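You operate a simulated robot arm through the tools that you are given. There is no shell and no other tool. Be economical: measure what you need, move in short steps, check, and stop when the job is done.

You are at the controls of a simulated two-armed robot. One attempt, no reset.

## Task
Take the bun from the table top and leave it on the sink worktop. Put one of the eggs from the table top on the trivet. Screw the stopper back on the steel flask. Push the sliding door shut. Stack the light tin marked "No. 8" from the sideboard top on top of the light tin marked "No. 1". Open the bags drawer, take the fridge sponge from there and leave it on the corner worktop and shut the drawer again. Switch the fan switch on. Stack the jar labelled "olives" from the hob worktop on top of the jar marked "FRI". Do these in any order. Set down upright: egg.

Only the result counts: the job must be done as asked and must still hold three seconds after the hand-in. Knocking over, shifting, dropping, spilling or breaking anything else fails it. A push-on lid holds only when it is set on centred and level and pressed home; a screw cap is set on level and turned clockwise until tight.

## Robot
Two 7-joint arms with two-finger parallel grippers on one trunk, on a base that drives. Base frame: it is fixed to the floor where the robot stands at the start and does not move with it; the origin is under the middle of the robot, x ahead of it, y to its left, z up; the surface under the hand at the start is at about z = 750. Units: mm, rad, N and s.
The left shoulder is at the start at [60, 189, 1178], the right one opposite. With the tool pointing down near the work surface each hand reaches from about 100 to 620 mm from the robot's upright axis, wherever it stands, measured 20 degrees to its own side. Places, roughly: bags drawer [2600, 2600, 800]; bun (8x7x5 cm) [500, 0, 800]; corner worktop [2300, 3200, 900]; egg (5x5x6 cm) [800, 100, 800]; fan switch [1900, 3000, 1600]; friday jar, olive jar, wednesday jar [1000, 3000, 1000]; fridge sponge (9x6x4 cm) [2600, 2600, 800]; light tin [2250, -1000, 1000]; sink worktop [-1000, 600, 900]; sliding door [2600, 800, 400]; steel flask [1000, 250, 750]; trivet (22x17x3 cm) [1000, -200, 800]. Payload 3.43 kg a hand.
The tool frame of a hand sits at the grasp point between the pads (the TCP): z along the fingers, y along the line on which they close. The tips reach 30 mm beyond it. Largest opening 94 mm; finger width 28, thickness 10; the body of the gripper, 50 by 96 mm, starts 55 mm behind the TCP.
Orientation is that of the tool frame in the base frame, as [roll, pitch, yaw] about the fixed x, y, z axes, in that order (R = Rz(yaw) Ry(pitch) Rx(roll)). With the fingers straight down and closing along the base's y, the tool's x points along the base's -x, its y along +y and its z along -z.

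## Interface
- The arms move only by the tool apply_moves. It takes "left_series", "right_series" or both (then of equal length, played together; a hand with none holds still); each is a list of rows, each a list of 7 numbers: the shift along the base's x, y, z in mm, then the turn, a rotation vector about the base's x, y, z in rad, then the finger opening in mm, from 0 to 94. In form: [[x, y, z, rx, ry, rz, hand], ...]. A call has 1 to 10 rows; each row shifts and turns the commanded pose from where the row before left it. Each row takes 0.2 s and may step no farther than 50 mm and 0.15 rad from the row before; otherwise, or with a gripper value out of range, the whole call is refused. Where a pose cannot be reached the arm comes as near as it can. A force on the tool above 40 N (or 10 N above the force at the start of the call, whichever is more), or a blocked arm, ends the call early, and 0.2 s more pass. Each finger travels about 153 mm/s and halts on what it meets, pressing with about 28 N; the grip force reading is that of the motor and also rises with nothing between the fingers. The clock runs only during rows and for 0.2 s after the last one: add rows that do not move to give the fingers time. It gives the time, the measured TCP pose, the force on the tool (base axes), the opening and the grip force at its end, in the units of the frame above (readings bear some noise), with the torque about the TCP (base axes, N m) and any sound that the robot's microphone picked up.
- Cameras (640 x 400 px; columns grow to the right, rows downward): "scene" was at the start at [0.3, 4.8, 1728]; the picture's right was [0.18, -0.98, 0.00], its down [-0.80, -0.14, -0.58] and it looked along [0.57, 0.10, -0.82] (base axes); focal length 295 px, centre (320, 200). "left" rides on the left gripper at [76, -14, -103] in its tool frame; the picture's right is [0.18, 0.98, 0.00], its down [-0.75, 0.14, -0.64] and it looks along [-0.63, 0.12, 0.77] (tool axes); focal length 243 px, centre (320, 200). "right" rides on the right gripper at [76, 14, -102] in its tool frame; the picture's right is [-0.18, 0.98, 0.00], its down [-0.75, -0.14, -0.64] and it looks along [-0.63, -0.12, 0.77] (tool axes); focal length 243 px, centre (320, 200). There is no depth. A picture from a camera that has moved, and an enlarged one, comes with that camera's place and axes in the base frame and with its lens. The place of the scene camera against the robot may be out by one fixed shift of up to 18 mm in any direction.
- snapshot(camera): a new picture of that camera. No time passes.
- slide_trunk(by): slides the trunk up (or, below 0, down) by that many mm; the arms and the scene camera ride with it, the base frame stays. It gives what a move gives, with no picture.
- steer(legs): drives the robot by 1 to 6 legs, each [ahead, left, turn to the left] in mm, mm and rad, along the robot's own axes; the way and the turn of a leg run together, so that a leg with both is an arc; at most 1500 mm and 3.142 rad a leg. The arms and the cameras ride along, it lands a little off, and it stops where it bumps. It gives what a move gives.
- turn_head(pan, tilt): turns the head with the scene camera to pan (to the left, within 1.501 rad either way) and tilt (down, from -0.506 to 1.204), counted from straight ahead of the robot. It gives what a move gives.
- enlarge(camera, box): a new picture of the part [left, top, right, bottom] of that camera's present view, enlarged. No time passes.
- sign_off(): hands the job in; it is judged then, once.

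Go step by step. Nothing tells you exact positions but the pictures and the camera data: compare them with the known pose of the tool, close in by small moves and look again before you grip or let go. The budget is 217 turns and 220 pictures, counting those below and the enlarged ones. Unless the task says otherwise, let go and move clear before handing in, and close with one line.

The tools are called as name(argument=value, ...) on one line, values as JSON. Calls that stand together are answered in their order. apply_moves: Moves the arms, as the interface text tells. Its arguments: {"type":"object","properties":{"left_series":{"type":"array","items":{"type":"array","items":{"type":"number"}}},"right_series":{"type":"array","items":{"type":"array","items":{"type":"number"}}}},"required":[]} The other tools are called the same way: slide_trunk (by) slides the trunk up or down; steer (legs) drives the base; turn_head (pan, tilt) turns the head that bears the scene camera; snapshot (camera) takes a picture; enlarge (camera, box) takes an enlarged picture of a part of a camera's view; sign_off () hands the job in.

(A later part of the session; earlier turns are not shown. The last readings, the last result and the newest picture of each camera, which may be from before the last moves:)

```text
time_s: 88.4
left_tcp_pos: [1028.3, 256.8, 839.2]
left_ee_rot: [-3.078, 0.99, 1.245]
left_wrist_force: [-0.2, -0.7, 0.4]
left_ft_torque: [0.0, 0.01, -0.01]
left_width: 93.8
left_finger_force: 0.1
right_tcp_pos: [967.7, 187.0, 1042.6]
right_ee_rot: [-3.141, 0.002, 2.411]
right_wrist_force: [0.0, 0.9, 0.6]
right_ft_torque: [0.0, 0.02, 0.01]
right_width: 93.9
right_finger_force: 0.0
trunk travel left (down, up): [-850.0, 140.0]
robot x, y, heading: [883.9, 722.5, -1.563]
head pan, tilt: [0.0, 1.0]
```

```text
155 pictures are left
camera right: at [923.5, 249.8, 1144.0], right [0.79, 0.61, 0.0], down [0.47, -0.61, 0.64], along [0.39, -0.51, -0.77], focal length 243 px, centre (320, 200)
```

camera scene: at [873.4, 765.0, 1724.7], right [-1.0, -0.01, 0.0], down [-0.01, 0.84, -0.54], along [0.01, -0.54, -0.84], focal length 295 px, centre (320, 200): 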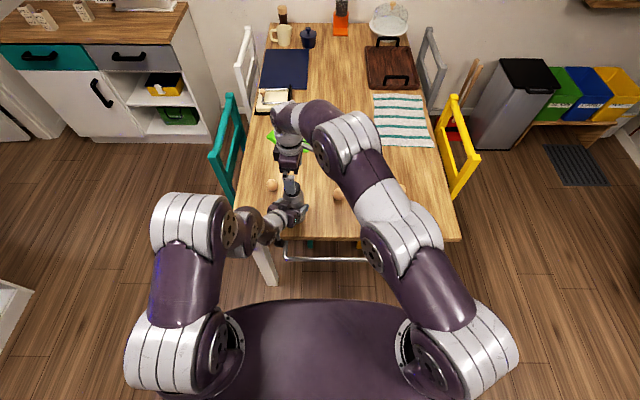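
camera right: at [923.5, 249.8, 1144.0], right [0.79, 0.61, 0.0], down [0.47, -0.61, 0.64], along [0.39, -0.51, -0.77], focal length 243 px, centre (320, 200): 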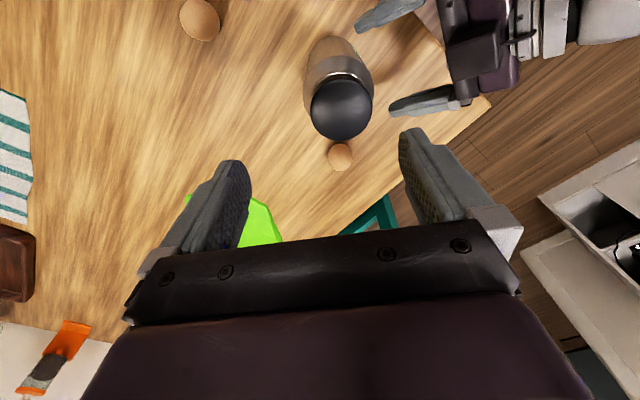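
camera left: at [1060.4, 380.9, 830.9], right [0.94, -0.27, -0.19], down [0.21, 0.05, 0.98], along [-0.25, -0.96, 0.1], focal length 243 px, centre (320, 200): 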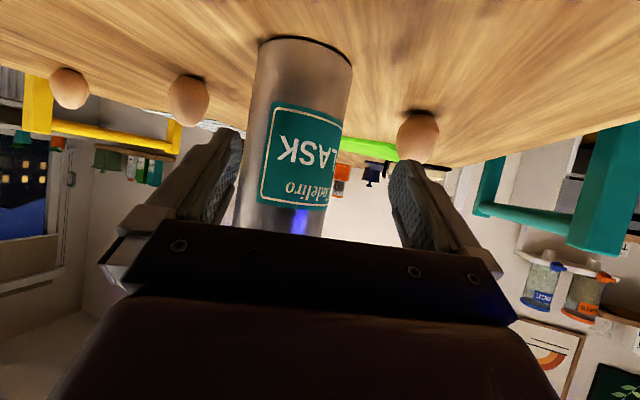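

The flask seems to have been nudged to about (985, 199), still upright. I realign the left hand laterally and look again.

apply_moves(left_series=[[-9, 4, 0, 0, 0, 0, 94], [-8, 3, 0, 0, 0, 0, 94], [0, 0, 0, 0, 0, 0, 94]])

snapshot(camera="left")

enlarge(camera="right", box=[220, 0, 540, 200])

```text
time_s: 89.2
left_tcp_pos: [1012.7, 256.6, 836.4]
left_ee_rot: [-3.061, 0.989, 1.258]
left_wrist_force: [0.5, 0.7, 0.4]
left_ft_torque: [0.02, -0.01, 0.01]
left_width: 94.0
left_finger_force: 0.1
left hand out of reach, approached as far as the arm can: row 2
right_tcp_pos: [969.6, 186.1, 1040.4]
right_ee_rot: [3.141, 0.002, 2.41]
right_wrist_force: [0.8, -0.8, 0.6]
right_ft_torque: [-0.01, -0.02, 0.01]
right_width: 94.1
right_finger_force: 0.1
trunk travel left (down, up): [-850.0, 140.0]
robot x, y, heading: [886.0, 721.9, -1.563]
head pan, tilt: [0.0, 1.0]
```

```text
154 pictures are left
camera left: at [1045.5, 380.5, 828.5], right [0.94, -0.27, -0.2], down [0.22, 0.04, 0.98], along [-0.25, -0.96, 0.1], focal length 243 px, centre (320, 200)
```

left: 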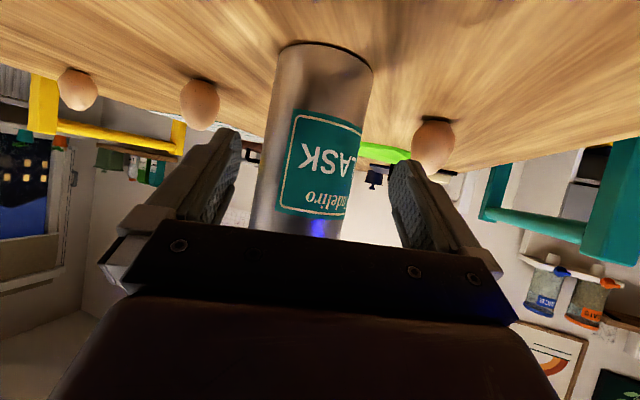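

```text
2.00 times, centred on (380, 100) of right
camera zoom: at [923.9, 247.2, 1142.7], right [0.79, 0.61, 0.0], down [0.47, -0.61, 0.64], along [0.39, -0.51, -0.77], focal length 485 px, centre (200, 400)
```

zoom: 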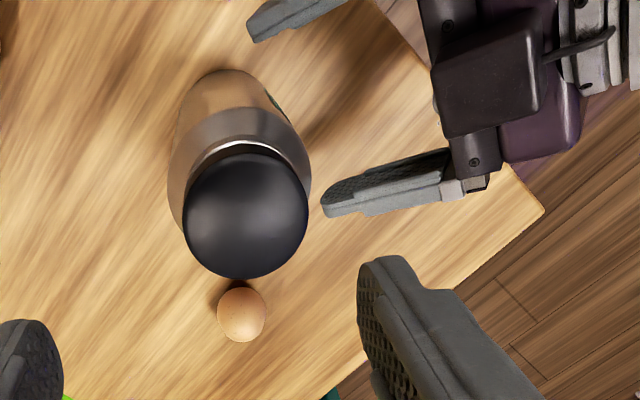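

Aligned. Advancing 52 mm and closing on the flask.

apply_moves(left_series=[[-10, -24, 0, 0, 0, 0, 94], [-10, -24, 0, 0, 0, 0, 94], [0, 0, 0, 0, 0, 0, 94], [0, 0, 0, 0, 0, 0, 84], [0, 0, 0, 0, 0, 0, 76], [0, 0, 0, 0, 0, 0, 66], [0, 0, 0, 0, 0, 0, 66]])

snapshot(camera="left")

snapshot(camera="right")

```text
time_s: 90.8
left_tcp_pos: [992.5, 207.1, 834.4]
left_ee_rot: [-3.076, 0.99, 1.246]
left_wrist_force: [-1.0, -0.7, 0.4]
left_ft_torque: [-0.09, -0.02, -0.06]
left_width: 74.7
left_finger_force: 27.8
right_tcp_pos: [968.5, 186.3, 1041.4]
right_ee_rot: [3.141, 0.001, 2.41]
right_wrist_force: [0.5, 0.2, 0.0]
right_ft_torque: [0.01, 0.01, 0.01]
right_width: 94.1
right_finger_force: 0.0
trunk travel left (down, up): [-850.0, 140.0]
robot x, y, heading: [885.6, 727.9, -1.56]
head pan, tilt: [0.0, 1.0]
```

```text
152 pictures are left
camera left: at [1023.9, 331.8, 827.1], right [0.94, -0.27, -0.19], down [0.21, 0.05, 0.98], along [-0.25, -0.96, 0.1], focal length 243 px, centre (320, 200)
```

left: 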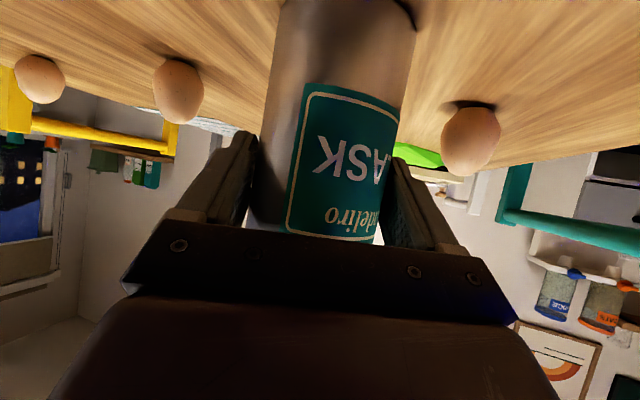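

```text
151 pictures are left
camera right: at [923.5, 247.7, 1143.0], right [0.79, 0.61, 0.0], down [0.47, -0.61, 0.64], along [0.39, -0.51, -0.77], focal length 243 px, centre (320, 200)
```

right: 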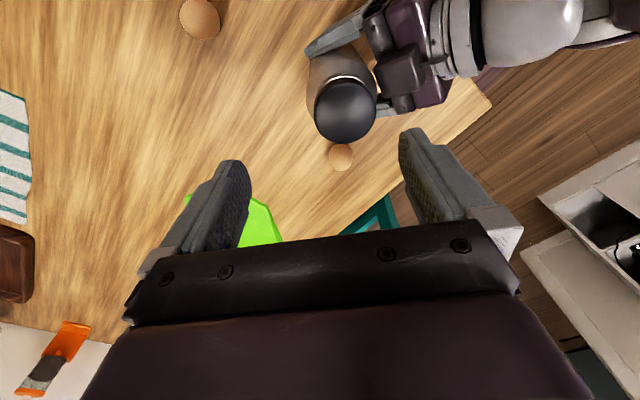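

Flask held, stopper at about (988, 198). Right hand centres over it and lowers partway for a check.

apply_moves(right_series=[[7, 4, 0, 0, 0, 0.15, 94], [6, 4, 0, 0, 0, 0.15, 94], [6, 4, -20, 0, 0, 0.15, 94], [0, 0, -20, 0, 0, 0, 94], [0, 0, 0, 0, 0, 0, 94]])

snapshot(camera="right")

enlarge(camera="scene", box=[210, 150, 370, 250])

```text
time_s: 92.0
left_tcp_pos: [991.1, 207.5, 833.9]
left_ee_rot: [-3.076, 0.989, 1.246]
left_wrist_force: [-0.3, 0.4, 0.3]
left_ft_torque: [-0.02, -0.13, 0.05]
left_width: 74.9
left_finger_force: 28.0
right_tcp_pos: [987.9, 197.6, 1001.6]
right_ee_rot: [3.14, 0.0, 2.862]
right_wrist_force: [-0.1, -0.2, -0.8]
right_ft_torque: [0.0, 0.02, 0.01]
right_width: 94.2
right_finger_force: 0.1
trunk travel left (down, up): [-850.0, 140.0]
robot x, y, heading: [883.4, 720.9, -1.559]
head pan, tilt: [0.0, 1.0]
```

```text
150 pictures are left
camera right: at [919.4, 233.8, 1103.8], right [0.45, 0.89, 0.0], down [0.69, -0.34, 0.64], along [0.57, -0.29, -0.77], focal length 243 px, centre (320, 200)
```

right: 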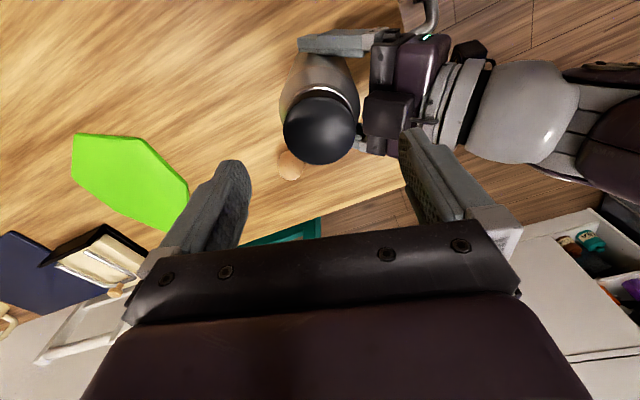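

```text
4.00 times, centred on (290, 200) of scene
camera zoom: at [873.9, 704.1, 1724.7], right [-1.0, -0.01, 0.0], down [-0.01, 0.84, -0.54], along [0.01, -0.54, -0.84], focal length 1178 px, centre (440, 200)
```

zoom: 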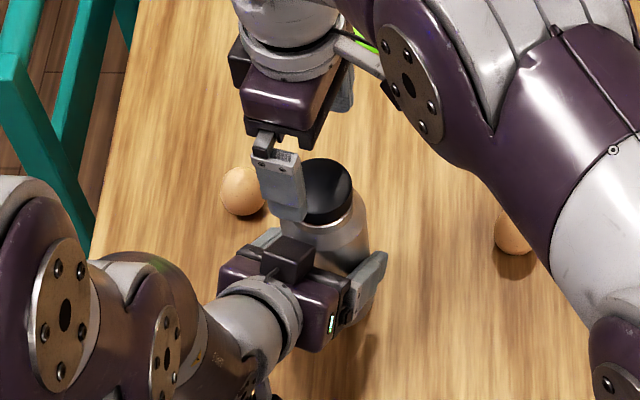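

Well centred. Descending to grip height and closing on the stopper.

apply_moves(right_series=[[0, 0, -25, 0, 0, 0, 94], [0, 0, -20, 0, 0, 0, 94], [0, 0, -9, 0, 0, 0, 94], [0, 0, 0, 0, 0, 0, 75], [0, 0, 0, 0, 0, 0, 60], [0, 0, 0, 0, 0, 0, 45], [0, 0, 0, 0, 0, 0, 45]])

snapshot(camera="right")

enlarge(camera="scene", box=[250, 170, 330, 220])

```text
time_s: 93.6
left_tcp_pos: [992.3, 207.7, 834.2]
left_ee_rot: [-3.077, 0.989, 1.245]
left_wrist_force: [0.2, 3.9, 0.4]
left_ft_torque: [-0.19, 0.03, -0.02]
left_width: 74.6
left_finger_force: 28.0
right_tcp_pos: [988.4, 197.8, 945.9]
right_ee_rot: [-3.142, 0.001, 2.86]
right_wrist_force: [-0.4, -1.8, -2.2]
right_ft_torque: [-0.08, 0.02, 0.0]
right_width: 52.5
right_finger_force: 28.0
trunk travel left (down, up): [-850.0, 140.0]
robot x, y, heading: [884.7, 722.9, -1.563]
head pan, tilt: [0.0, 1.0]
```

```text
148 pictures are left
camera right: at [920.2, 233.5, 1048.3], right [0.45, 0.89, 0.0], down [0.68, -0.34, 0.64], along [0.57, -0.29, -0.77], focal length 243 px, centre (320, 200)
```

right: 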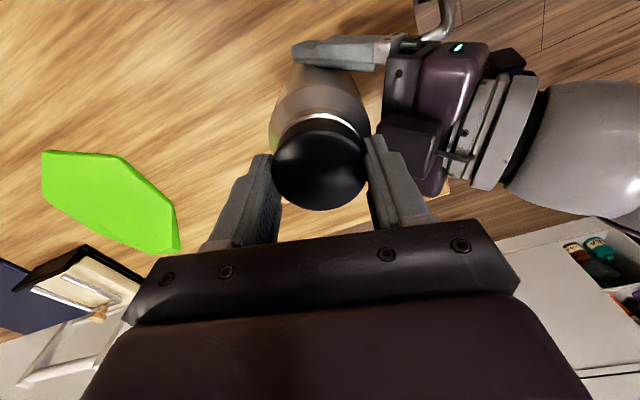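

```text
8.00 times, centred on (290, 195) of scene
camera zoom: at [873.7, 704.0, 1724.7], right [-1.0, -0.01, 0.0], down [-0.01, 0.84, -0.54], along [0.01, -0.54, -0.84], focal length 2357 px, centre (560, 240)
```

zoom: 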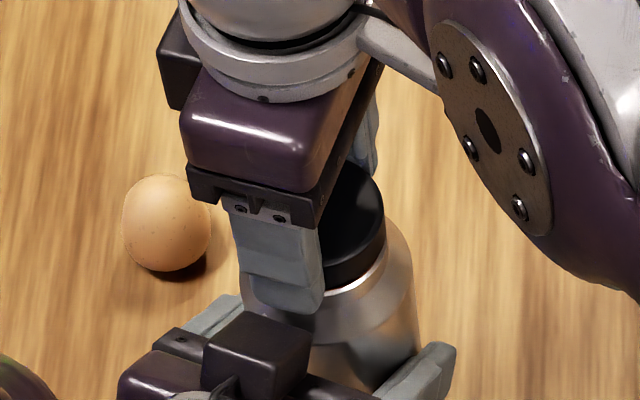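

Gripped. Pressing down slightly and turning clockwise.

apply_moves(right_series=[[0, 0, -2, 0, 0, 0, 45], [0, 0, 0, 0, 0, -0.14, 45], [0, 0, 0, 0, 0, -0.14, 45], [0, 0, 0, 0, 0, -0.14, 45], [0, 0, 0, 0, 0, -0.14, 45], [0, 0, 0, 0, 0, -0.14, 45], [0, 0, 0, 0, 0, -0.14, 45], [0, 0, 0, 0, 0, -0.14, 45], [0, 0, 0, 0, 0, -0.14, 45], [0, 0, 0, 0, 0, -0.14, 45]])

snapshot(camera="left")

```text
time_s: 95.8
left_tcp_pos: [990.4, 206.3, 835.0]
left_ee_rot: [-3.075, 0.991, 1.249]
left_wrist_force: [5.3, 9.0, 7.4]
left_ft_torque: [-0.61, 0.32, -0.08]
left_width: 74.9
left_finger_force: 27.5
right_tcp_pos: [987.5, 197.8, 945.8]
right_ee_rot: [3.141, 0.002, 1.597]
right_wrist_force: [-8.1, -9.4, -3.7]
right_ft_torque: [-0.69, 0.54, 0.03]
right_width: 52.0
right_finger_force: 27.5
trunk travel left (down, up): [-850.0, 140.0]
robot x, y, heading: [880.4, 723.9, -1.562]
head pan, tilt: [0.0, 1.0]
```

```text
146 pictures are left
camera left: at [1023.7, 332.1, 827.3], right [0.94, -0.27, -0.19], down [0.21, 0.05, 0.98], along [-0.25, -0.96, 0.1], focal length 243 px, centre (320, 200)
```

left: 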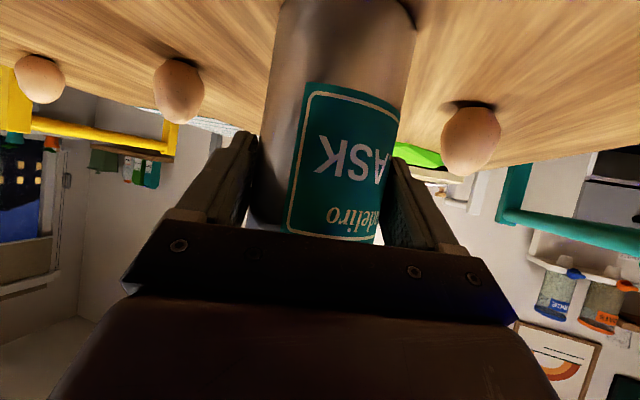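

Flask stays still and the thread pulls the stopper down. Continuing clockwise.

apply_moves(right_series=[[0, 0, -1, 0, 0, -0.14, 45], [0, 0, 0, 0, 0, -0.14, 45], [0, 0, -1, 0, 0, -0.14, 45], [0, 0, 0, 0, 0, -0.14, 45], [0, 0, 0, 0, 0, -0.14, 45], [0, 0, -1, 0, 0, -0.14, 45], [0, 0, 0, 0, 0, -0.14, 45], [0, 0, 0, 0, 0, -0.14, 45], [0, 0, 0, 0, 0, -0.14, 45], [0, 0, 0, 0, 0, 0, 45]])

snapshot(camera="right")

```text
time_s: 98.0
left_tcp_pos: [991.5, 207.1, 834.7]
left_ee_rot: [-3.075, 0.989, 1.246]
left_wrist_force: [2.2, -1.9, 3.4]
left_ft_torque: [0.08, -0.25, 0.26]
left_width: 75.0
left_finger_force: 27.9
right_tcp_pos: [989.2, 197.4, 940.7]
right_ee_rot: [-3.14, 0.002, 0.34]
right_wrist_force: [-1.3, 2.1, -1.3]
right_ft_torque: [0.15, 0.28, -0.25]
right_width: 53.2
right_finger_force: 28.4
trunk travel left (down, up): [-850.0, 140.0]
robot x, y, heading: [887.0, 720.9, -1.558]
head pan, tilt: [0.0, 1.0]
```

```text
145 pictures are left
camera right: at [1066.0, 210.7, 1042.9], right [0.15, -0.99, 0.0], down [-0.76, -0.12, 0.64], along [-0.63, -0.1, -0.77], focal length 243 px, centre (320, 200)
```

right: 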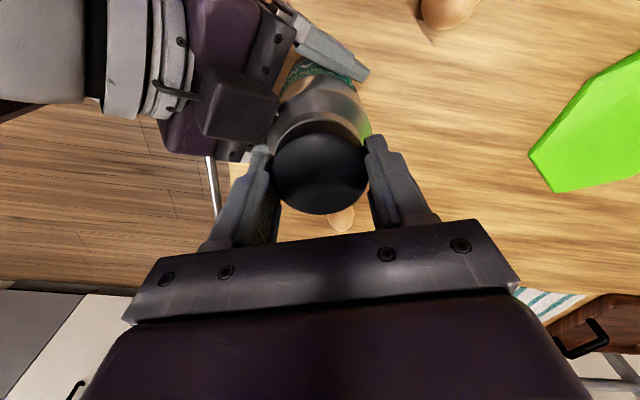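

The stopper has come down about 5 mm; torque is rising. Continuing.

apply_moves(right_series=[[0, 0, 0, 0, 0, -0.14, 45], [0, 0, -1, 0, 0, -0.14, 45], [0, 0, 0, 0, 0, -0.14, 45], [0, 0, -1, 0, 0, -0.14, 45], [0, 0, 0, 0, 0, -0.14, 45], [0, 0, 0, 0, 0, -0.14, 45], [0, 0, 0, 0, 0, 0, 45]])

snapshot(camera="right")

snapshot(camera="left")

```text
time_s: 99.6
left_tcp_pos: [991.1, 209.3, 832.6]
left_ee_rot: [-3.075, 0.986, 1.246]
left_wrist_force: [-0.8, 19.4, 7.4]
left_ft_torque: [-0.96, 0.1, -0.19]
left_width: 74.1
left_finger_force: 28.0
right_tcp_pos: [989.5, 196.1, 940.4]
right_ee_rot: [3.139, -0.005, -0.501]
right_wrist_force: [-0.3, -18.5, 0.1]
right_ft_torque: [-0.91, 0.03, 0.18]
right_width: 53.5
right_finger_force: 28.1
trunk travel left (down, up): [-850.0, 140.0]
robot x, y, heading: [883.8, 721.9, -1.559]
head pan, tilt: [0.0, 1.0]
```

```text
144 pictures are left
camera right: at [1049.7, 148.6, 1043.4], right [-0.63, -0.77, 0.0], down [-0.6, 0.49, 0.64], along [-0.49, 0.4, -0.77], focal length 243 px, centre (320, 200)
```

right: 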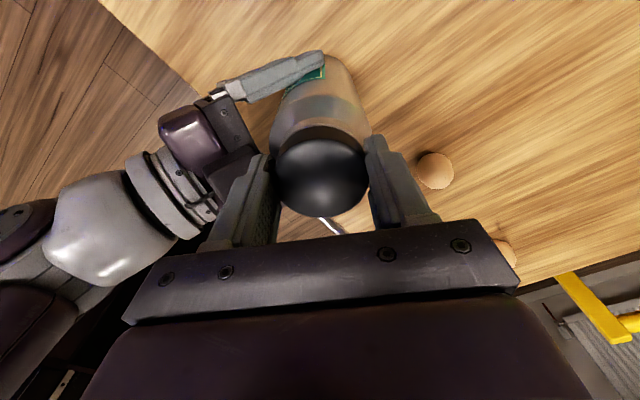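

```text
143 pictures are left
camera left: at [1023.6, 333.8, 826.8], right [0.94, -0.27, -0.19], down [0.21, 0.05, 0.98], along [-0.25, -0.96, 0.1], focal length 243 px, centre (320, 200)
```

left: 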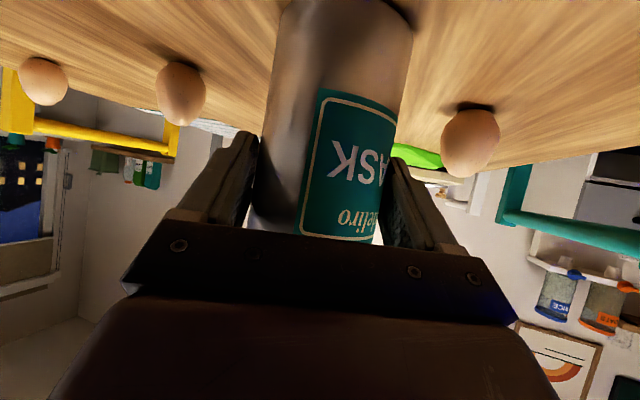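

Torque rose and the flask slightly slipped in the left hand, suggesting it's tight. I relieve the side force, turn a bit more and check.

apply_moves(right_series=[[0, 2, 0, 0, 0, 0, 45], [0, 0, 0, 0, 0, -0.14, 45], [0, 0, 0, 0, 0, -0.14, 45], [0, 0, 0, 0, 0, -0.14, 45], [0, 0, 0, 0, 0, 0, 45]])

snapshot(camera="left")

enlarge(camera="right", box=[240, 30, 400, 130])

```text
time_s: 100.8
left_tcp_pos: [989.0, 206.3, 833.8]
left_ee_rot: [-3.078, 0.992, 1.241]
left_wrist_force: [-17.4, 3.2, -7.4]
left_ft_torque: [-0.08, -1.14, -0.21]
left_width: 74.4
left_finger_force: 28.1
right_tcp_pos: [985.2, 196.1, 939.8]
right_ee_rot: [-3.132, -0.002, -0.887]
right_wrist_force: [16.7, -3.9, 6.8]
right_ft_torque: [-0.2, -0.67, -0.01]
right_width: 52.1
right_finger_force: 27.9
right hand out of reach, approached as far as the arm can: row 4
trunk travel left (down, up): [-850.0, 140.0]
robot x, y, heading: [889.3, 720.7, -1.562]
head pan, tilt: [0.0, 1.0]
```

```text
142 pictures are left
camera left: at [1023.6, 331.1, 827.4], right [0.94, -0.27, -0.19], down [0.21, 0.05, 0.98], along [-0.25, -0.96, 0.1], focal length 243 px, centre (320, 200)
```

left: 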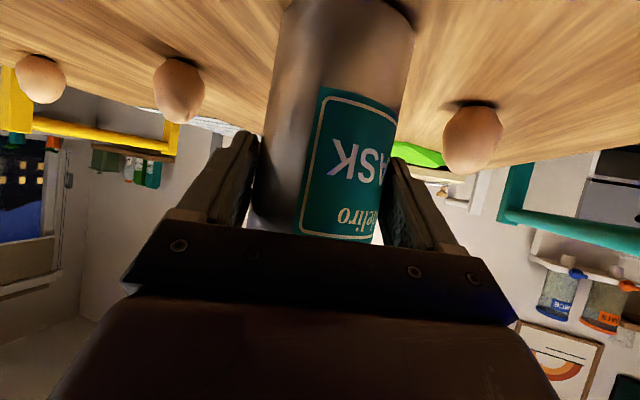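

```text
4.00 times, centred on (320, 80) of right
camera zoom: at [1022.9, 128.0, 1042.5], right [-0.88, -0.48, -0.01], down [-0.37, 0.67, 0.64], along [-0.3, 0.57, -0.77], focal length 970 px, centre (320, 680)
```

zoom: 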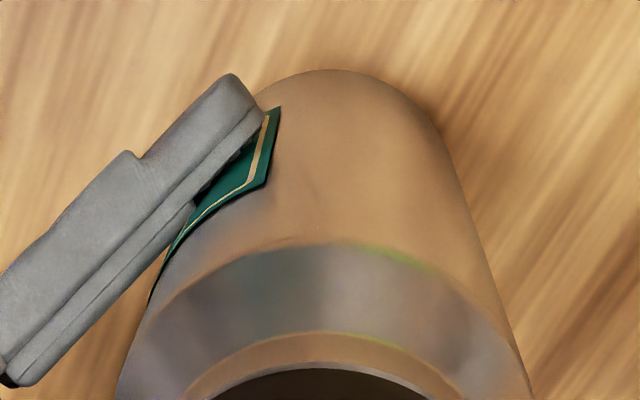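

I release, rewind the right hand and do another pass to be sure it is tight.

apply_moves(right_series=[[3, 0, 0, 0, 0, 0.1, 60], [0, 0, 0, 0, 0, 0, 85], [0, 0, 0, 0, 0, 0, 94], [0, 0, 25, 0, 0, 0, 94], [0, 0, 35, 0, 0, 0, 94], [0, 0, 0, 0, 0, 0.15, 94], [0, 0, 0, 0, 0, 0.15, 94], [0, 0, 0, 0, 0, 0.15, 94], [0, 0, 0, 0, 0, 0.15, 94], [0, 0, 0, 0, 0, 0.15, 94]])

apply_moves(right_series=[[0, 0, 0, 0, 0, 0.15, 94], [0, 0, 0, 0, 0, 0.15, 94], [0, 0, 0, 0, 0, 0.15, 94], [0, 0, 0, 0, 0, 0.15, 94], [0, 0, 0, 0, 0, 0.15, 94], [0, 0, 0, 0, 0, 0.15, 94], [0, 0, 0, 0, 0, 0.15, 94], [0, 0, 0, 0, 0, 0.15, 94], [0, 0, 0, 0, 0, 0.15, 94], [0, 0, 0, 0, 0, 0.15, 94]])

snapshot(camera="right")

enlarge(camera="scene", box=[250, 170, 330, 220])

```text
time_s: 103.0
left_tcp_pos: [990.7, 206.9, 834.0]
left_ee_rot: [-3.077, 0.989, 1.246]
left_wrist_force: [0.5, -0.7, 0.2]
left_ft_torque: [0.01, -0.11, 0.02]
left_width: 73.8
left_finger_force: 28.2
right_tcp_pos: [988.0, 195.1, 1000.6]
right_ee_rot: [3.141, 0.0, -0.066]
right_wrist_force: [-0.8, -0.3, -0.3]
right_ft_torque: [-0.02, -0.01, 0.01]
right_width: 94.0
right_finger_force: 0.0
trunk travel left (down, up): [-850.0, 140.0]
robot x, y, heading: [884.1, 723.0, -1.558]
head pan, tilt: [0.0, 1.0]
```

```text
time_s: 105.2
left_tcp_pos: [990.8, 206.2, 835.6]
left_ee_rot: [-3.076, 0.99, 1.245]
left_wrist_force: [0.6, -2.0, 3.7]
left_ft_torque: [-0.22, -0.27, -0.09]
left_width: 73.5
left_finger_force: 27.9
right_tcp_pos: [987.6, 195.7, 1001.5]
right_ee_rot: [3.141, 0.0, 1.435]
right_wrist_force: [-0.6, -0.4, 0.1]
right_ft_torque: [0.0, -0.01, -0.01]
right_width: 94.1
right_finger_force: 0.0
trunk travel left (down, up): [-850.0, 140.0]
robot x, y, heading: [885.6, 721.9, -1.561]
head pan, tilt: [0.0, 1.0]
```

```text
140 pictures are left
camera right: at [1012.9, 269.9, 1102.4], right [0.95, -0.32, 0.0], down [-0.24, -0.73, 0.64], along [-0.2, -0.61, -0.77], focal length 243 px, centre (320, 200)
```

right: 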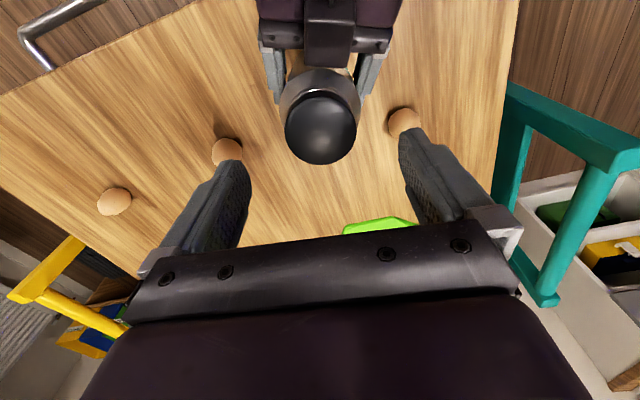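

```text
8.00 times, centred on (290, 195) of scene
camera zoom: at [873.9, 704.1, 1724.7], right [-1.0, -0.01, 0.0], down [-0.01, 0.84, -0.54], along [0.01, -0.54, -0.84], focal length 2357 px, centre (560, 240)
```

zoom: 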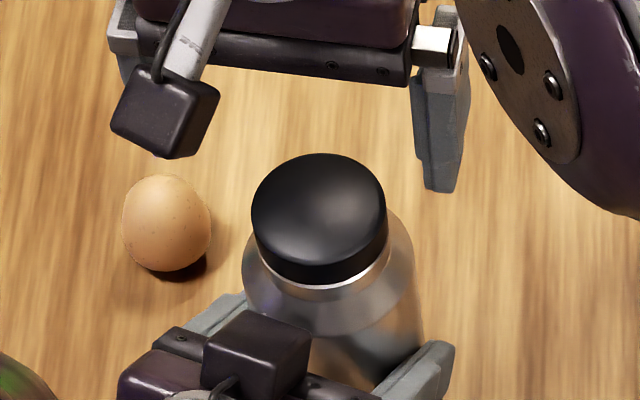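

It looks seated. One more tightening pass.

apply_moves(right_series=[[0, 1, -30, 0, 0, 0, 94], [0, 0, -31, 0, 0, 0, 94], [0, 0, 0, 0, 0, 0, 70], [0, 0, 0, 0, 0, 0, 45], [0, 0, 0, 0, 0, 0, 45], [0, 0, 0, 0, 0, -0.14, 45], [0, 0, 0, 0, 0, -0.14, 45], [0, 0, 0, 0, 0, -0.14, 45], [0, 0, 0, 0, 0, -0.14, 45], [0, 0, 0, 0, 0, -0.14, 45]])

snapshot(camera="left")

```text
time_s: 107.4
left_tcp_pos: [989.5, 207.7, 833.2]
left_ee_rot: [-3.077, 0.986, 1.244]
left_wrist_force: [-17.4, 8.1, -0.6]
left_ft_torque: [-0.39, -1.24, -0.45]
left_width: 71.9
left_finger_force: 27.8
right_tcp_pos: [988.1, 195.0, 939.2]
right_ee_rot: [3.139, 0.0, 0.728]
right_wrist_force: [17.1, -7.3, 3.2]
right_ft_torque: [-0.16, -0.46, 0.17]
right_width: 52.6
right_finger_force: 27.9
trunk travel left (down, up): [-850.0, 140.0]
robot x, y, heading: [882.9, 722.6, -1.563]
head pan, tilt: [0.0, 1.0]
```

```text
138 pictures are left
camera left: at [1023.8, 332.8, 826.7], right [0.94, -0.27, -0.19], down [0.21, 0.05, 0.98], along [-0.25, -0.96, 0.1], focal length 243 px, centre (320, 200)
```

left: 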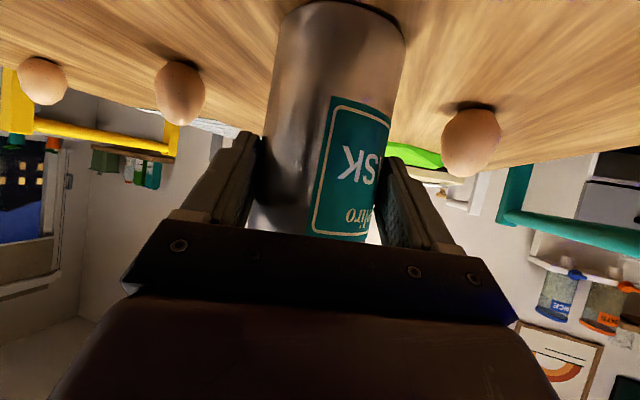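

The stopper is tight now (the flask turns with it). I release both hands and withdraw.

apply_moves(right_series=[[0, 0, 0, 0, 0, 0.05, 60], [0, 0, 0, 0, 0, 0, 85], [0, 0, 0, 0, 0, 0, 94], [0, 0, 25, 0, 0, 0, 94], [0, 0, 40, 0, 0, 0, 94], [0, 0, 40, 0, 0, 0.15, 94], [-20, 0, 40, 0, 0, 0.15, 94], [-20, 0, 20, 0, 0, 0.15, 94], [-20, 0, 0, 0, 0, 0.15, 94], [-20, 0, 0, 0, 0, 0.15, 94]])

apply_moves(left_series=[[0, 0, 0, 0, 0, 0, 80], [0, 0, 0, 0, 0, 0, 94], [0, 0, 0, 0, 0, 0, 94], [12, 28, 0, 0, 0, 0, 94], [12, 28, 0, 0, 0, 0, 94], [0, 0, 0, 0, 0, 0, 94]])

snapshot(camera="left")

enlarge(camera="scene", box=[250, 170, 330, 220])

```text
time_s: 109.6
left_tcp_pos: [990.6, 207.5, 836.3]
left_ee_rot: [-3.077, 0.993, 1.246]
left_wrist_force: [-1.0, -2.5, 9.4]
left_ft_torque: [-0.57, -0.12, -0.02]
left_width: 70.2
left_finger_force: 28.4
right_tcp_pos: [905.7, 201.7, 1102.4]
right_ee_rot: [3.141, 0.0, 1.532]
right_wrist_force: [-0.2, -0.8, -0.9]
right_ft_torque: [-0.02, -0.01, -0.01]
right_width: 94.0
right_finger_force: 0.1
right hand out of reach, approached as far as the arm can: row 7
trunk travel left (down, up): [-850.0, 140.0]
robot x, y, heading: [883.8, 722.5, -1.56]
head pan, tilt: [0.0, 1.0]
```

```text
time_s: 111.0
left_tcp_pos: [1015.4, 258.9, 830.7]
left_ee_rot: [-3.062, 0.987, 1.256]
left_wrist_force: [-0.3, 0.3, -0.2]
left_ft_torque: [-0.01, 0.04, 0.02]
left_width: 94.2
left_finger_force: 0.0
left hand out of reach, approached as far as the arm can: row 5
right_tcp_pos: [907.7, 200.3, 1101.8]
right_ee_rot: [-3.141, 0.002, 1.532]
right_wrist_force: [0.4, 0.2, 0.1]
right_ft_torque: [0.06, 0.0, 0.0]
right_width: 93.8
right_finger_force: 0.0
trunk travel left (down, up): [-850.0, 140.0]
robot x, y, heading: [883.5, 719.9, -1.561]
head pan, tilt: [0.0, 1.0]
```

```text
137 pictures are left
camera left: at [1048.7, 383.0, 825.0], right [0.94, -0.27, -0.2], down [0.22, 0.04, 0.98], along [-0.25, -0.96, 0.1], focal length 243 px, centre (320, 200)
```

left: 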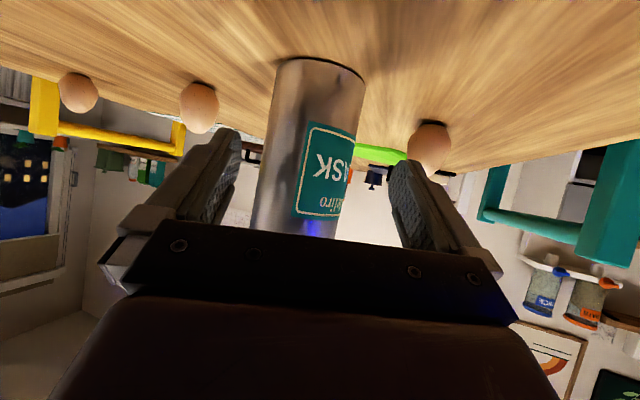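

```text
8.00 times, centred on (290, 195) of scene
camera zoom: at [873.5, 703.3, 1724.7], right [-1.0, -0.01, 0.0], down [-0.01, 0.84, -0.54], along [0.01, -0.54, -0.84], focal length 2357 px, centre (560, 240)
```

zoom: 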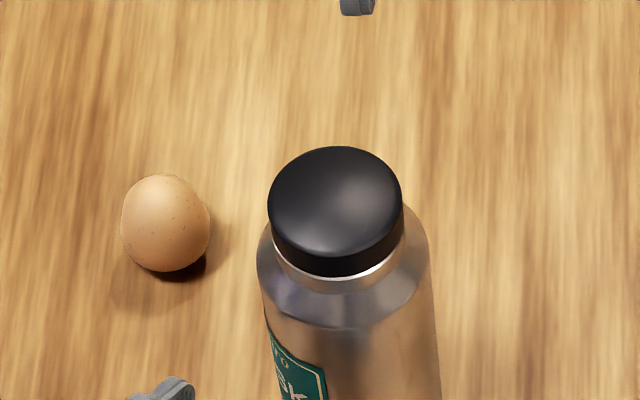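

Flask is done. For the egg I'll go around to the table's +x side; first I raise and level the left arm, then back off.

apply_moves(left_series=[[8, 0, 25, 0, 0, 0, 94], [8, 0, 30, 0.129, -0.055, 0, 94], [8, 0, 35, 0.129, -0.055, 0, 94], [8, 0, 35, 0.129, -0.055, 0, 94], [8, 0, 35, 0.129, -0.055, 0, 94], [8, 0, 35, 0.129, -0.055, 0, 94], [8, 0, 35, 0.129, -0.055, 0, 94], [8, 0, 30, 0.129, -0.055, 0, 94], [0, 0, 0, 0, 0, 0.14, 94], [0, 0, 0, 0, 0, 0.14, 94]])

steer(legs=[[-170, 0, 0], [0, 650, 0]])

turn_head(pan=-0.4, tilt=0.9)

snapshot(camera="scene")

```text
time_s: 113.2
left_tcp_pos: [1074.5, 252.2, 1082.8]
left_ee_rot: [-3.116, 0.063, 1.491]
left_wrist_force: [0.5, 0.1, -0.2]
left_ft_torque: [0.0, -0.01, -0.01]
left_width: 93.8
left_finger_force: 0.1
left hand out of reach, approached as far as the arm can: row 1, 7
right_tcp_pos: [906.0, 200.1, 1101.4]
right_ee_rot: [3.141, -0.001, 1.53]
right_wrist_force: [-0.3, -0.3, -0.4]
right_ft_torque: [0.0, -0.02, -0.01]
right_width: 93.9
right_finger_force: 0.2
trunk travel left (down, up): [-850.0, 140.0]
robot x, y, heading: [886.7, 720.2, -1.565]
head pan, tilt: [0.0, 1.0]
```

```text
time_s: 117.9
left_tcp_pos: [1723.1, 430.9, 1084.6]
left_ee_rot: [-3.117, 0.062, 1.494]
left_wrist_force: [0.0, -0.3, 0.9]
left_ft_torque: [-0.02, 0.01, -0.01]
left_width: 94.0
left_finger_force: 0.0
right_tcp_pos: [1555.1, 378.3, 1102.0]
right_ee_rot: [3.141, 0.0, 1.538]
right_wrist_force: [0.5, 1.3, -1.2]
right_ft_torque: [-0.02, 0.01, 0.0]
right_width: 94.1
right_finger_force: 0.1
trunk travel left (down, up): [-850.0, 140.0]
robot x, y, heading: [1528.9, 897.7, -1.55]
head pan, tilt: [0.0, 1.0]
```

```text
time_s: 118.8
left_tcp_pos: [1723.3, 430.0, 1083.2]
left_ee_rot: [-3.117, 0.065, 1.493]
left_wrist_force: [0.3, 0.1, 0.4]
left_ft_torque: [0.03, -0.03, 0.0]
left_width: 93.8
left_finger_force: 0.1
right_tcp_pos: [1556.4, 378.2, 1101.6]
right_ee_rot: [3.141, -0.001, 1.536]
right_wrist_force: [0.2, 0.7, 0.5]
right_ft_torque: [0.01, 0.01, -0.01]
right_width: 94.2
right_finger_force: 0.0
trunk travel left (down, up): [-850.0, 140.0]
robot x, y, heading: [1530.8, 897.7, -1.552]
head pan, tilt: [-0.4, 0.901]
```

```text
135 pictures are left
camera scene: at [1489.9, 880.9, 1731.9], right [-0.93, 0.37, 0.0], down [0.29, 0.73, -0.62], along [-0.23, -0.58, -0.78], focal length 295 px, centre (320, 200)
```

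scene: 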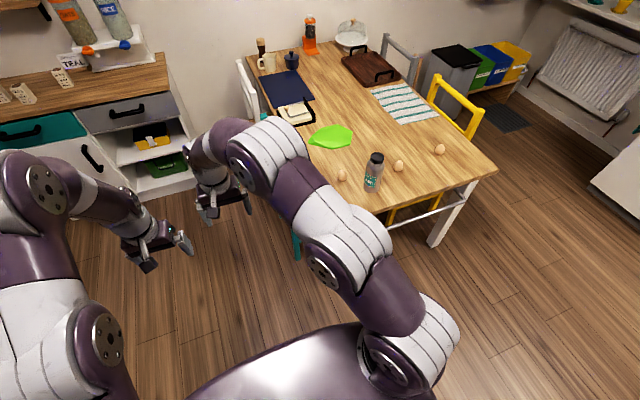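

Turning to face the table from its +x side.

steer(legs=[[0, 0, -1.58]])

turn_head(pan=0.7, tilt=0.8)

snapshot(camera="scene")

```text
time_s: 123.0
left_tcp_pos: [1064.0, 702.2, 1084.4]
left_ee_rot: [-3.117, 0.064, -0.067]
left_wrist_force: [-0.6, 0.2, 0.6]
left_ft_torque: [0.01, 0.02, -0.04]
left_width: 94.0
left_finger_force: 0.0
right_tcp_pos: [1009.5, 868.2, 1102.8]
right_ee_rot: [3.141, 0.0, -0.024]
right_wrist_force: [0.3, 0.3, 0.5]
right_ft_torque: [0.01, 0.01, 0.01]
right_width: 94.1
right_finger_force: 0.0
trunk travel left (down, up): [-850.0, 140.0]
robot x, y, heading: [1530.2, 898.9, -3.116]
head pan, tilt: [-0.4, 0.901]
```

```text
time_s: 124.3
left_tcp_pos: [1063.0, 700.9, 1083.0]
left_ee_rot: [-3.116, 0.063, -0.067]
left_wrist_force: [-0.2, 0.3, 0.0]
left_ft_torque: [0.02, 0.0, 0.02]
left_width: 94.1
left_finger_force: 0.0
right_tcp_pos: [1007.9, 869.2, 1101.8]
right_ee_rot: [3.141, -0.001, -0.024]
right_wrist_force: [-0.2, -0.2, -0.5]
right_ft_torque: [-0.02, -0.05, 0.0]
right_width: 93.9
right_finger_force: 0.0
trunk travel left (down, up): [-850.0, 140.0]
robot x, y, heading: [1527.7, 901.2, -3.114]
head pan, tilt: [0.7, 0.799]
```

```text
134 pictures are left
camera scene: at [1518.3, 839.3, 1739.8], right [-0.66, 0.75, 0.0], down [0.54, 0.48, -0.7], along [-0.52, -0.46, -0.72], focal length 295 px, centre (320, 200)
```

scene: 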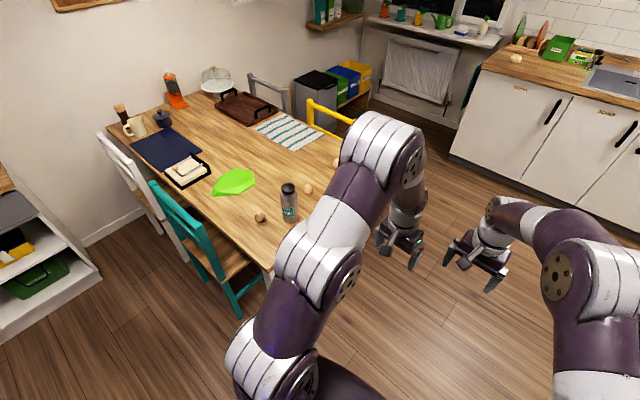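

Chair's near leg is at about (1289, 5). I slide to about (1500, 300), clear of it.

steer(legs=[[0, 600, 0], [40, 0, 0]])

turn_head(pan=0.5, tilt=1.0)

snapshot(camera="scene")

snapshot(camera="left")

```text
time_s: 128.1
left_tcp_pos: [1041.2, 128.7, 1087.0]
left_ee_rot: [-3.118, 0.066, -0.079]
left_wrist_force: [-0.5, 0.8, -0.1]
left_ft_torque: [-0.03, 0.0, 0.02]
left_width: 93.8
left_finger_force: 0.1
right_tcp_pos: [988.0, 294.8, 1105.2]
right_ee_rot: [-3.141, 0.006, -0.035]
right_wrist_force: [0.1, -0.1, 0.5]
right_ft_torque: [0.0, 0.05, 0.01]
right_width: 93.9
right_finger_force: 0.1
trunk travel left (down, up): [-850.0, 140.0]
robot x, y, heading: [1499.5, 323.5, -3.123]
head pan, tilt: [0.7, 0.799]
```

```text
time_s: 128.8
left_tcp_pos: [1033.6, 128.7, 1082.6]
left_ee_rot: [-3.116, 0.061, -0.079]
left_wrist_force: [-0.2, -0.1, -0.4]
left_ft_torque: [0.03, -0.02, -0.01]
left_width: 94.0
left_finger_force: 0.1
right_tcp_pos: [980.8, 294.4, 1101.9]
right_ee_rot: [-3.141, -0.002, -0.033]
right_wrist_force: [0.2, -0.1, 0.0]
right_ft_torque: [-0.03, 0.0, 0.0]
right_width: 94.1
right_finger_force: 0.1
trunk travel left (down, up): [-850.0, 140.0]
robot x, y, heading: [1502.3, 321.0, -3.126]
head pan, tilt: [0.499, 1.0]
```

```text
133 pictures are left
camera scene: at [1489.7, 278.4, 1724.7], right [-0.49, 0.87, 0.0], down [0.73, 0.41, -0.54], along [-0.47, -0.27, -0.84], focal length 295 px, centre (320, 200)
```

scene: 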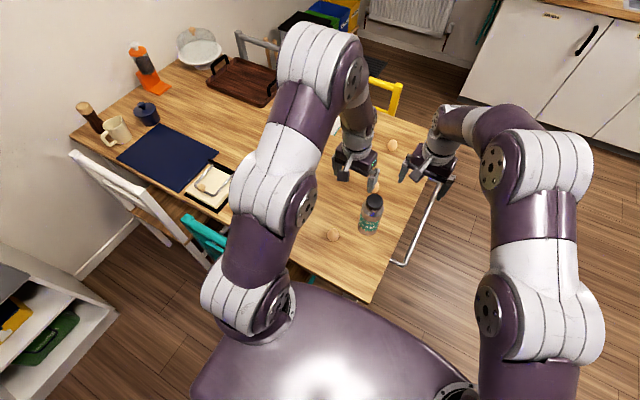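

```text
132 pictures are left
camera left: at [1116.2, 133.9, 1180.9], right [0.11, -0.99, -0.04], down [-0.72, -0.1, 0.68], along [-0.68, -0.05, -0.73], focal length 243 px, centre (320, 200)
```

left: 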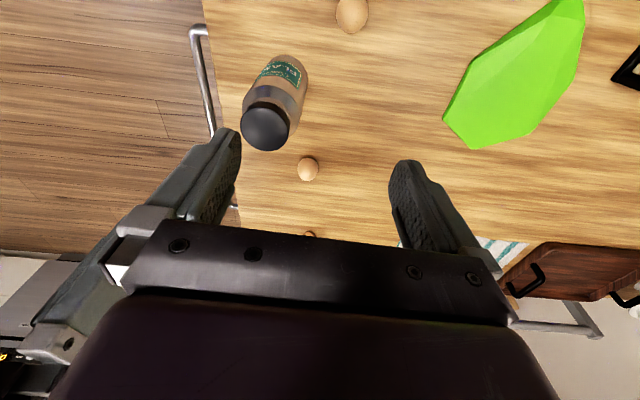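

I level the left hand and go above the nearest egg, about (1081, 101).

apply_moves(left_series=[[10, -6, -40, -0.025, -0.062, 0.07, 94], [10, -6, -40, 0, 0, 0, 94], [10, -6, -40, 0, 0, 0, 94], [10, -6, -40, 0, 0, 0, 94], [7, -4, -23, 0, 0, 0, 94], [0, 0, 0, 0, 0, 0, 94]])

snapshot(camera="left")

```text
time_s: 130.2
left_tcp_pos: [1080.3, 100.6, 901.1]
left_ee_rot: [-3.14, 0.0, -0.008]
left_wrist_force: [0.2, 0.3, -0.5]
left_ft_torque: [0.02, 0.0, 0.02]
left_width: 93.9
left_finger_force: 0.0
right_tcp_pos: [982.0, 294.0, 1102.0]
right_ee_rot: [-3.141, 0.0, -0.035]
right_wrist_force: [-0.9, -1.0, 0.0]
right_ft_torque: [0.01, 0.0, -0.01]
right_width: 93.9
right_finger_force: 0.0
trunk travel left (down, up): [-850.0, 140.0]
robot x, y, heading: [1503.3, 320.3, -3.128]
head pan, tilt: [0.499, 1.0]
```

```text
131 pictures are left
camera left: at [1156.3, 114.7, 1002.6], right [0.18, -0.98, 0.0], down [-0.75, -0.14, 0.64], along [-0.63, -0.11, -0.77], focal length 243 px, centre (320, 200)
```

left: 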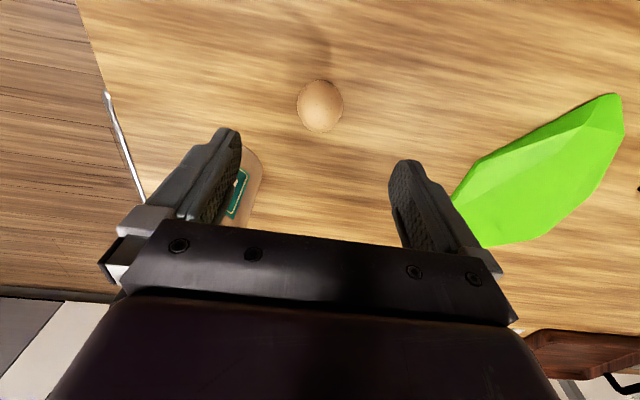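

Egg is centred under the hand, ~42–45 mm wide. Descending and closing gently.

apply_moves(left_series=[[0, 0, -40, 0, 0, 0, 94], [0, 0, -40, 0, 0, 0, 94], [0, 0, -36, 0, 0, 0, 94], [0, 0, 0, 0, 0, 0, 70], [0, 0, 0, 0, 0, 0, 55], [0, 0, 0, 0, 0, 0, 48], [0, 0, 0, 0, 0, 0, 46], [0, 0, 0, 0, 0, 0, 46]])

snapshot(camera="left")

```text
time_s: 132.0
left_tcp_pos: [1083.6, 98.7, 784.7]
left_ee_rot: [-3.14, 0.003, -0.01]
left_wrist_force: [-0.4, 0.0, -0.5]
left_ft_torque: [0.0, 0.0, 0.0]
left_width: 46.1
left_finger_force: 0.0
right_tcp_pos: [982.5, 294.4, 1102.5]
right_ee_rot: [-3.14, 0.0, -0.036]
right_wrist_force: [0.2, 1.0, -0.9]
right_ft_torque: [-0.03, -0.01, 0.0]
right_width: 94.0
right_finger_force: 0.1
trunk travel left (down, up): [-850.0, 140.0]
robot x, y, heading: [1507.4, 321.0, -3.125]
head pan, tilt: [0.499, 1.0]
```

```text
130 pictures are left
camera left: at [1159.8, 113.0, 888.4], right [0.18, -0.98, 0.0], down [-0.75, -0.14, 0.64], along [-0.63, -0.11, -0.77], focal length 243 px, centre (320, 200)
```

left: 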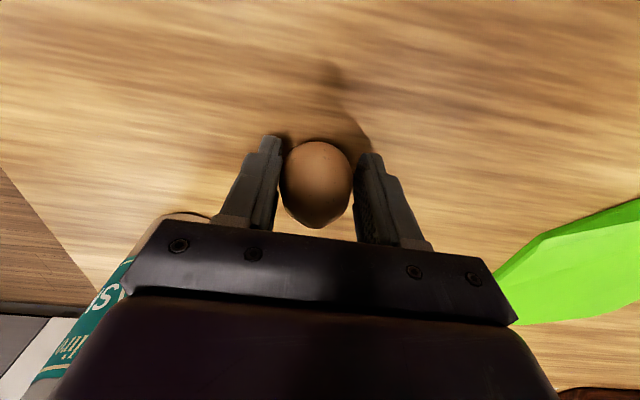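

Closing a little more.

apply_moves(left_series=[[0, 0, 0, 0, 0, 0, 44], [0, 0, 0, 0, 0, 0, 42.5], [0, 0, 0, 0, 0, 0, 41], [0, 0, 0, 0, 0, 0, 41]])

```text
time_s: 133.0
left_tcp_pos: [1084.2, 97.6, 785.9]
left_ee_rot: [-3.14, -0.002, -0.009]
left_wrist_force: [-1.0, -0.3, 0.4]
left_ft_torque: [-0.01, 0.01, 0.01]
left_width: 41.5
left_finger_force: 25.3
right_tcp_pos: [982.3, 295.2, 1102.7]
right_ee_rot: [-3.141, 0.0, -0.034]
right_wrist_force: [0.7, 0.1, -0.2]
right_ft_torque: [0.02, 0.01, 0.0]
right_width: 94.0
right_finger_force: 0.1
trunk travel left (down, up): [-850.0, 140.0]
robot x, y, heading: [1504.1, 314.2, -3.131]
head pan, tilt: [0.499, 1.0]
```

Egg held at 41.5 mm. Lifting and carrying above the trivet.

apply_moves(left_series=[[0, 0, 0, 0, 0, 0, 39], [0, 0, 40, 0, 0, 0, 39], [0, 0, 45, 0, 0, 0, 39], [0, 0, 45, 0, 0, 0, 39], [-8, -41, 0, 0, 0, 0, 39], [-8, -41, 0, 0, 0, 0, 39], [-8, -41, 0, 0, 0, 0, 39], [-8, -41, 0, 0, 0, 0, 39], [-8, -41, 0, 0, 0, 0, 39], [0, 0, 0, 0, 0, 0, 39]])

snapshot(camera="left")

turn_head(pan=0.9, tilt=0.9)

snapshot(camera="scene")

```text
time_s: 135.2
left_tcp_pos: [1041.9, -103.8, 913.9]
left_ee_rot: [-3.138, 0.0, -0.01]
left_wrist_force: [0.8, -0.4, 0.2]
left_ft_torque: [0.0, -0.02, -0.01]
left_width: 41.3
left_finger_force: 27.6
right_tcp_pos: [982.3, 296.1, 1101.4]
right_ee_rot: [3.14, -0.001, -0.035]
right_wrist_force: [-0.4, 0.7, -0.7]
right_ft_torque: [-0.02, 0.01, 0.03]
right_width: 94.1
right_finger_force: 0.1
trunk travel left (down, up): [-850.0, 140.0]
robot x, y, heading: [1506.4, 322.2, -3.127]
head pan, tilt: [0.499, 1.0]
```

```text
129 pictures are left
camera left: at [1117.8, -90.1, 1016.6], right [0.18, -0.98, 0.0], down [-0.75, -0.14, 0.64], along [-0.63, -0.11, -0.77], focal length 243 px, centre (320, 200)
```

left: 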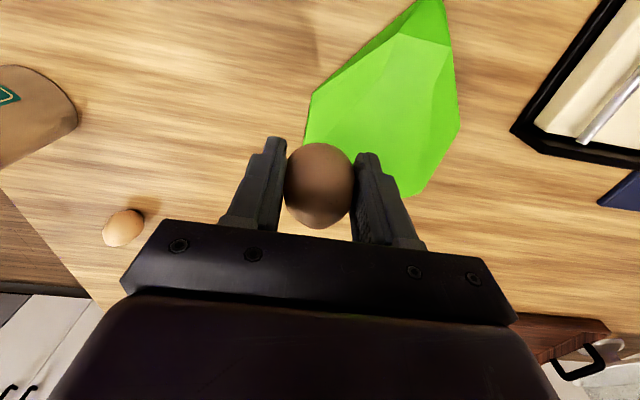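

```text
time_s: 136.1
left_tcp_pos: [1041.8, -104.5, 915.1]
left_ee_rot: [-3.14, 0.0, -0.009]
left_wrist_force: [0.0, -0.3, -1.1]
left_ft_torque: [-0.05, 0.03, 0.02]
left_width: 41.4
left_finger_force: 27.8
right_tcp_pos: [981.4, 295.3, 1102.0]
right_ee_rot: [-3.141, -0.001, -0.034]
right_wrist_force: [-0.7, 0.0, 0.2]
right_ft_torque: [0.01, -0.01, 0.03]
right_width: 94.0
right_finger_force: 0.0
trunk travel left (down, up): [-850.0, 140.0]
robot x, y, heading: [1506.3, 320.2, -3.124]
head pan, tilt: [0.901, 0.901]
```

```text
128 pictures are left
camera scene: at [1506.3, 252.7, 1731.9], right [-0.79, 0.61, 0.0], down [0.48, 0.62, -0.62], along [-0.38, -0.49, -0.78], focal length 295 px, centre (320, 200)
```

scene: 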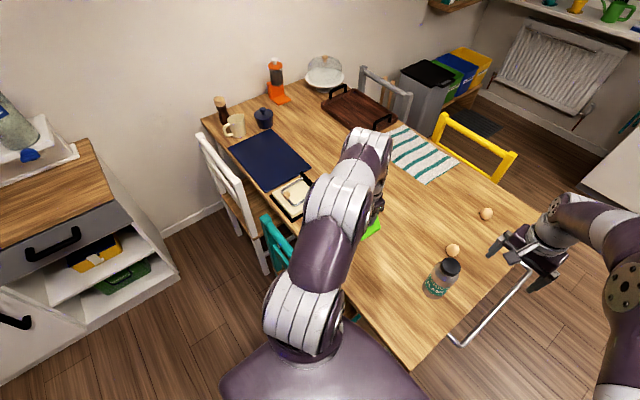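

Checking the trivet's surface in detail.

enlarge(camera="left", box=[280, 0, 520, 150])

enlarge(camera="scene", box=[320, 190, 420, 252])

```text
2.67 times, centred on (400, 75) of left
camera zoom: at [1117.7, -90.3, 1016.2], right [0.18, -0.98, 0.0], down [-0.75, -0.14, 0.64], along [-0.63, -0.11, -0.77], focal length 647 px, centre (107, 533)
```

zoom: 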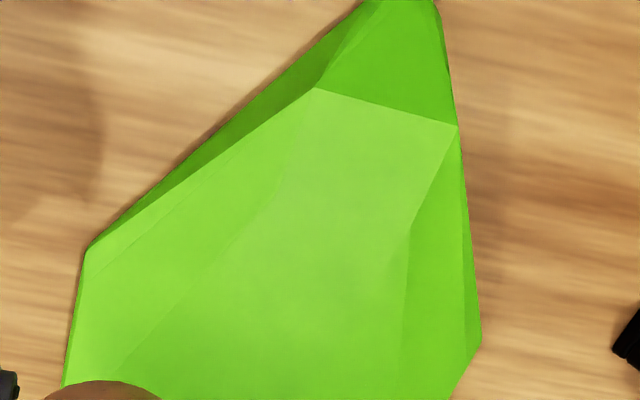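

```text
6.40 times, centred on (370, 221) of scene
camera zoom: at [1506.3, 252.7, 1731.9], right [-0.79, 0.61, 0.0], down [0.48, 0.62, -0.62], along [-0.38, -0.49, -0.78], focal length 1886 px, centre (0, 66)
```

zoom: 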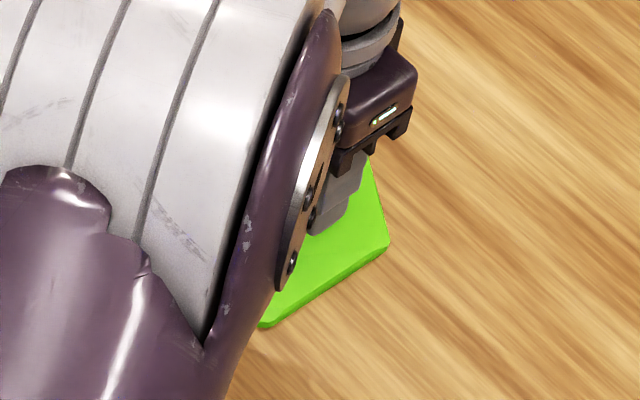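

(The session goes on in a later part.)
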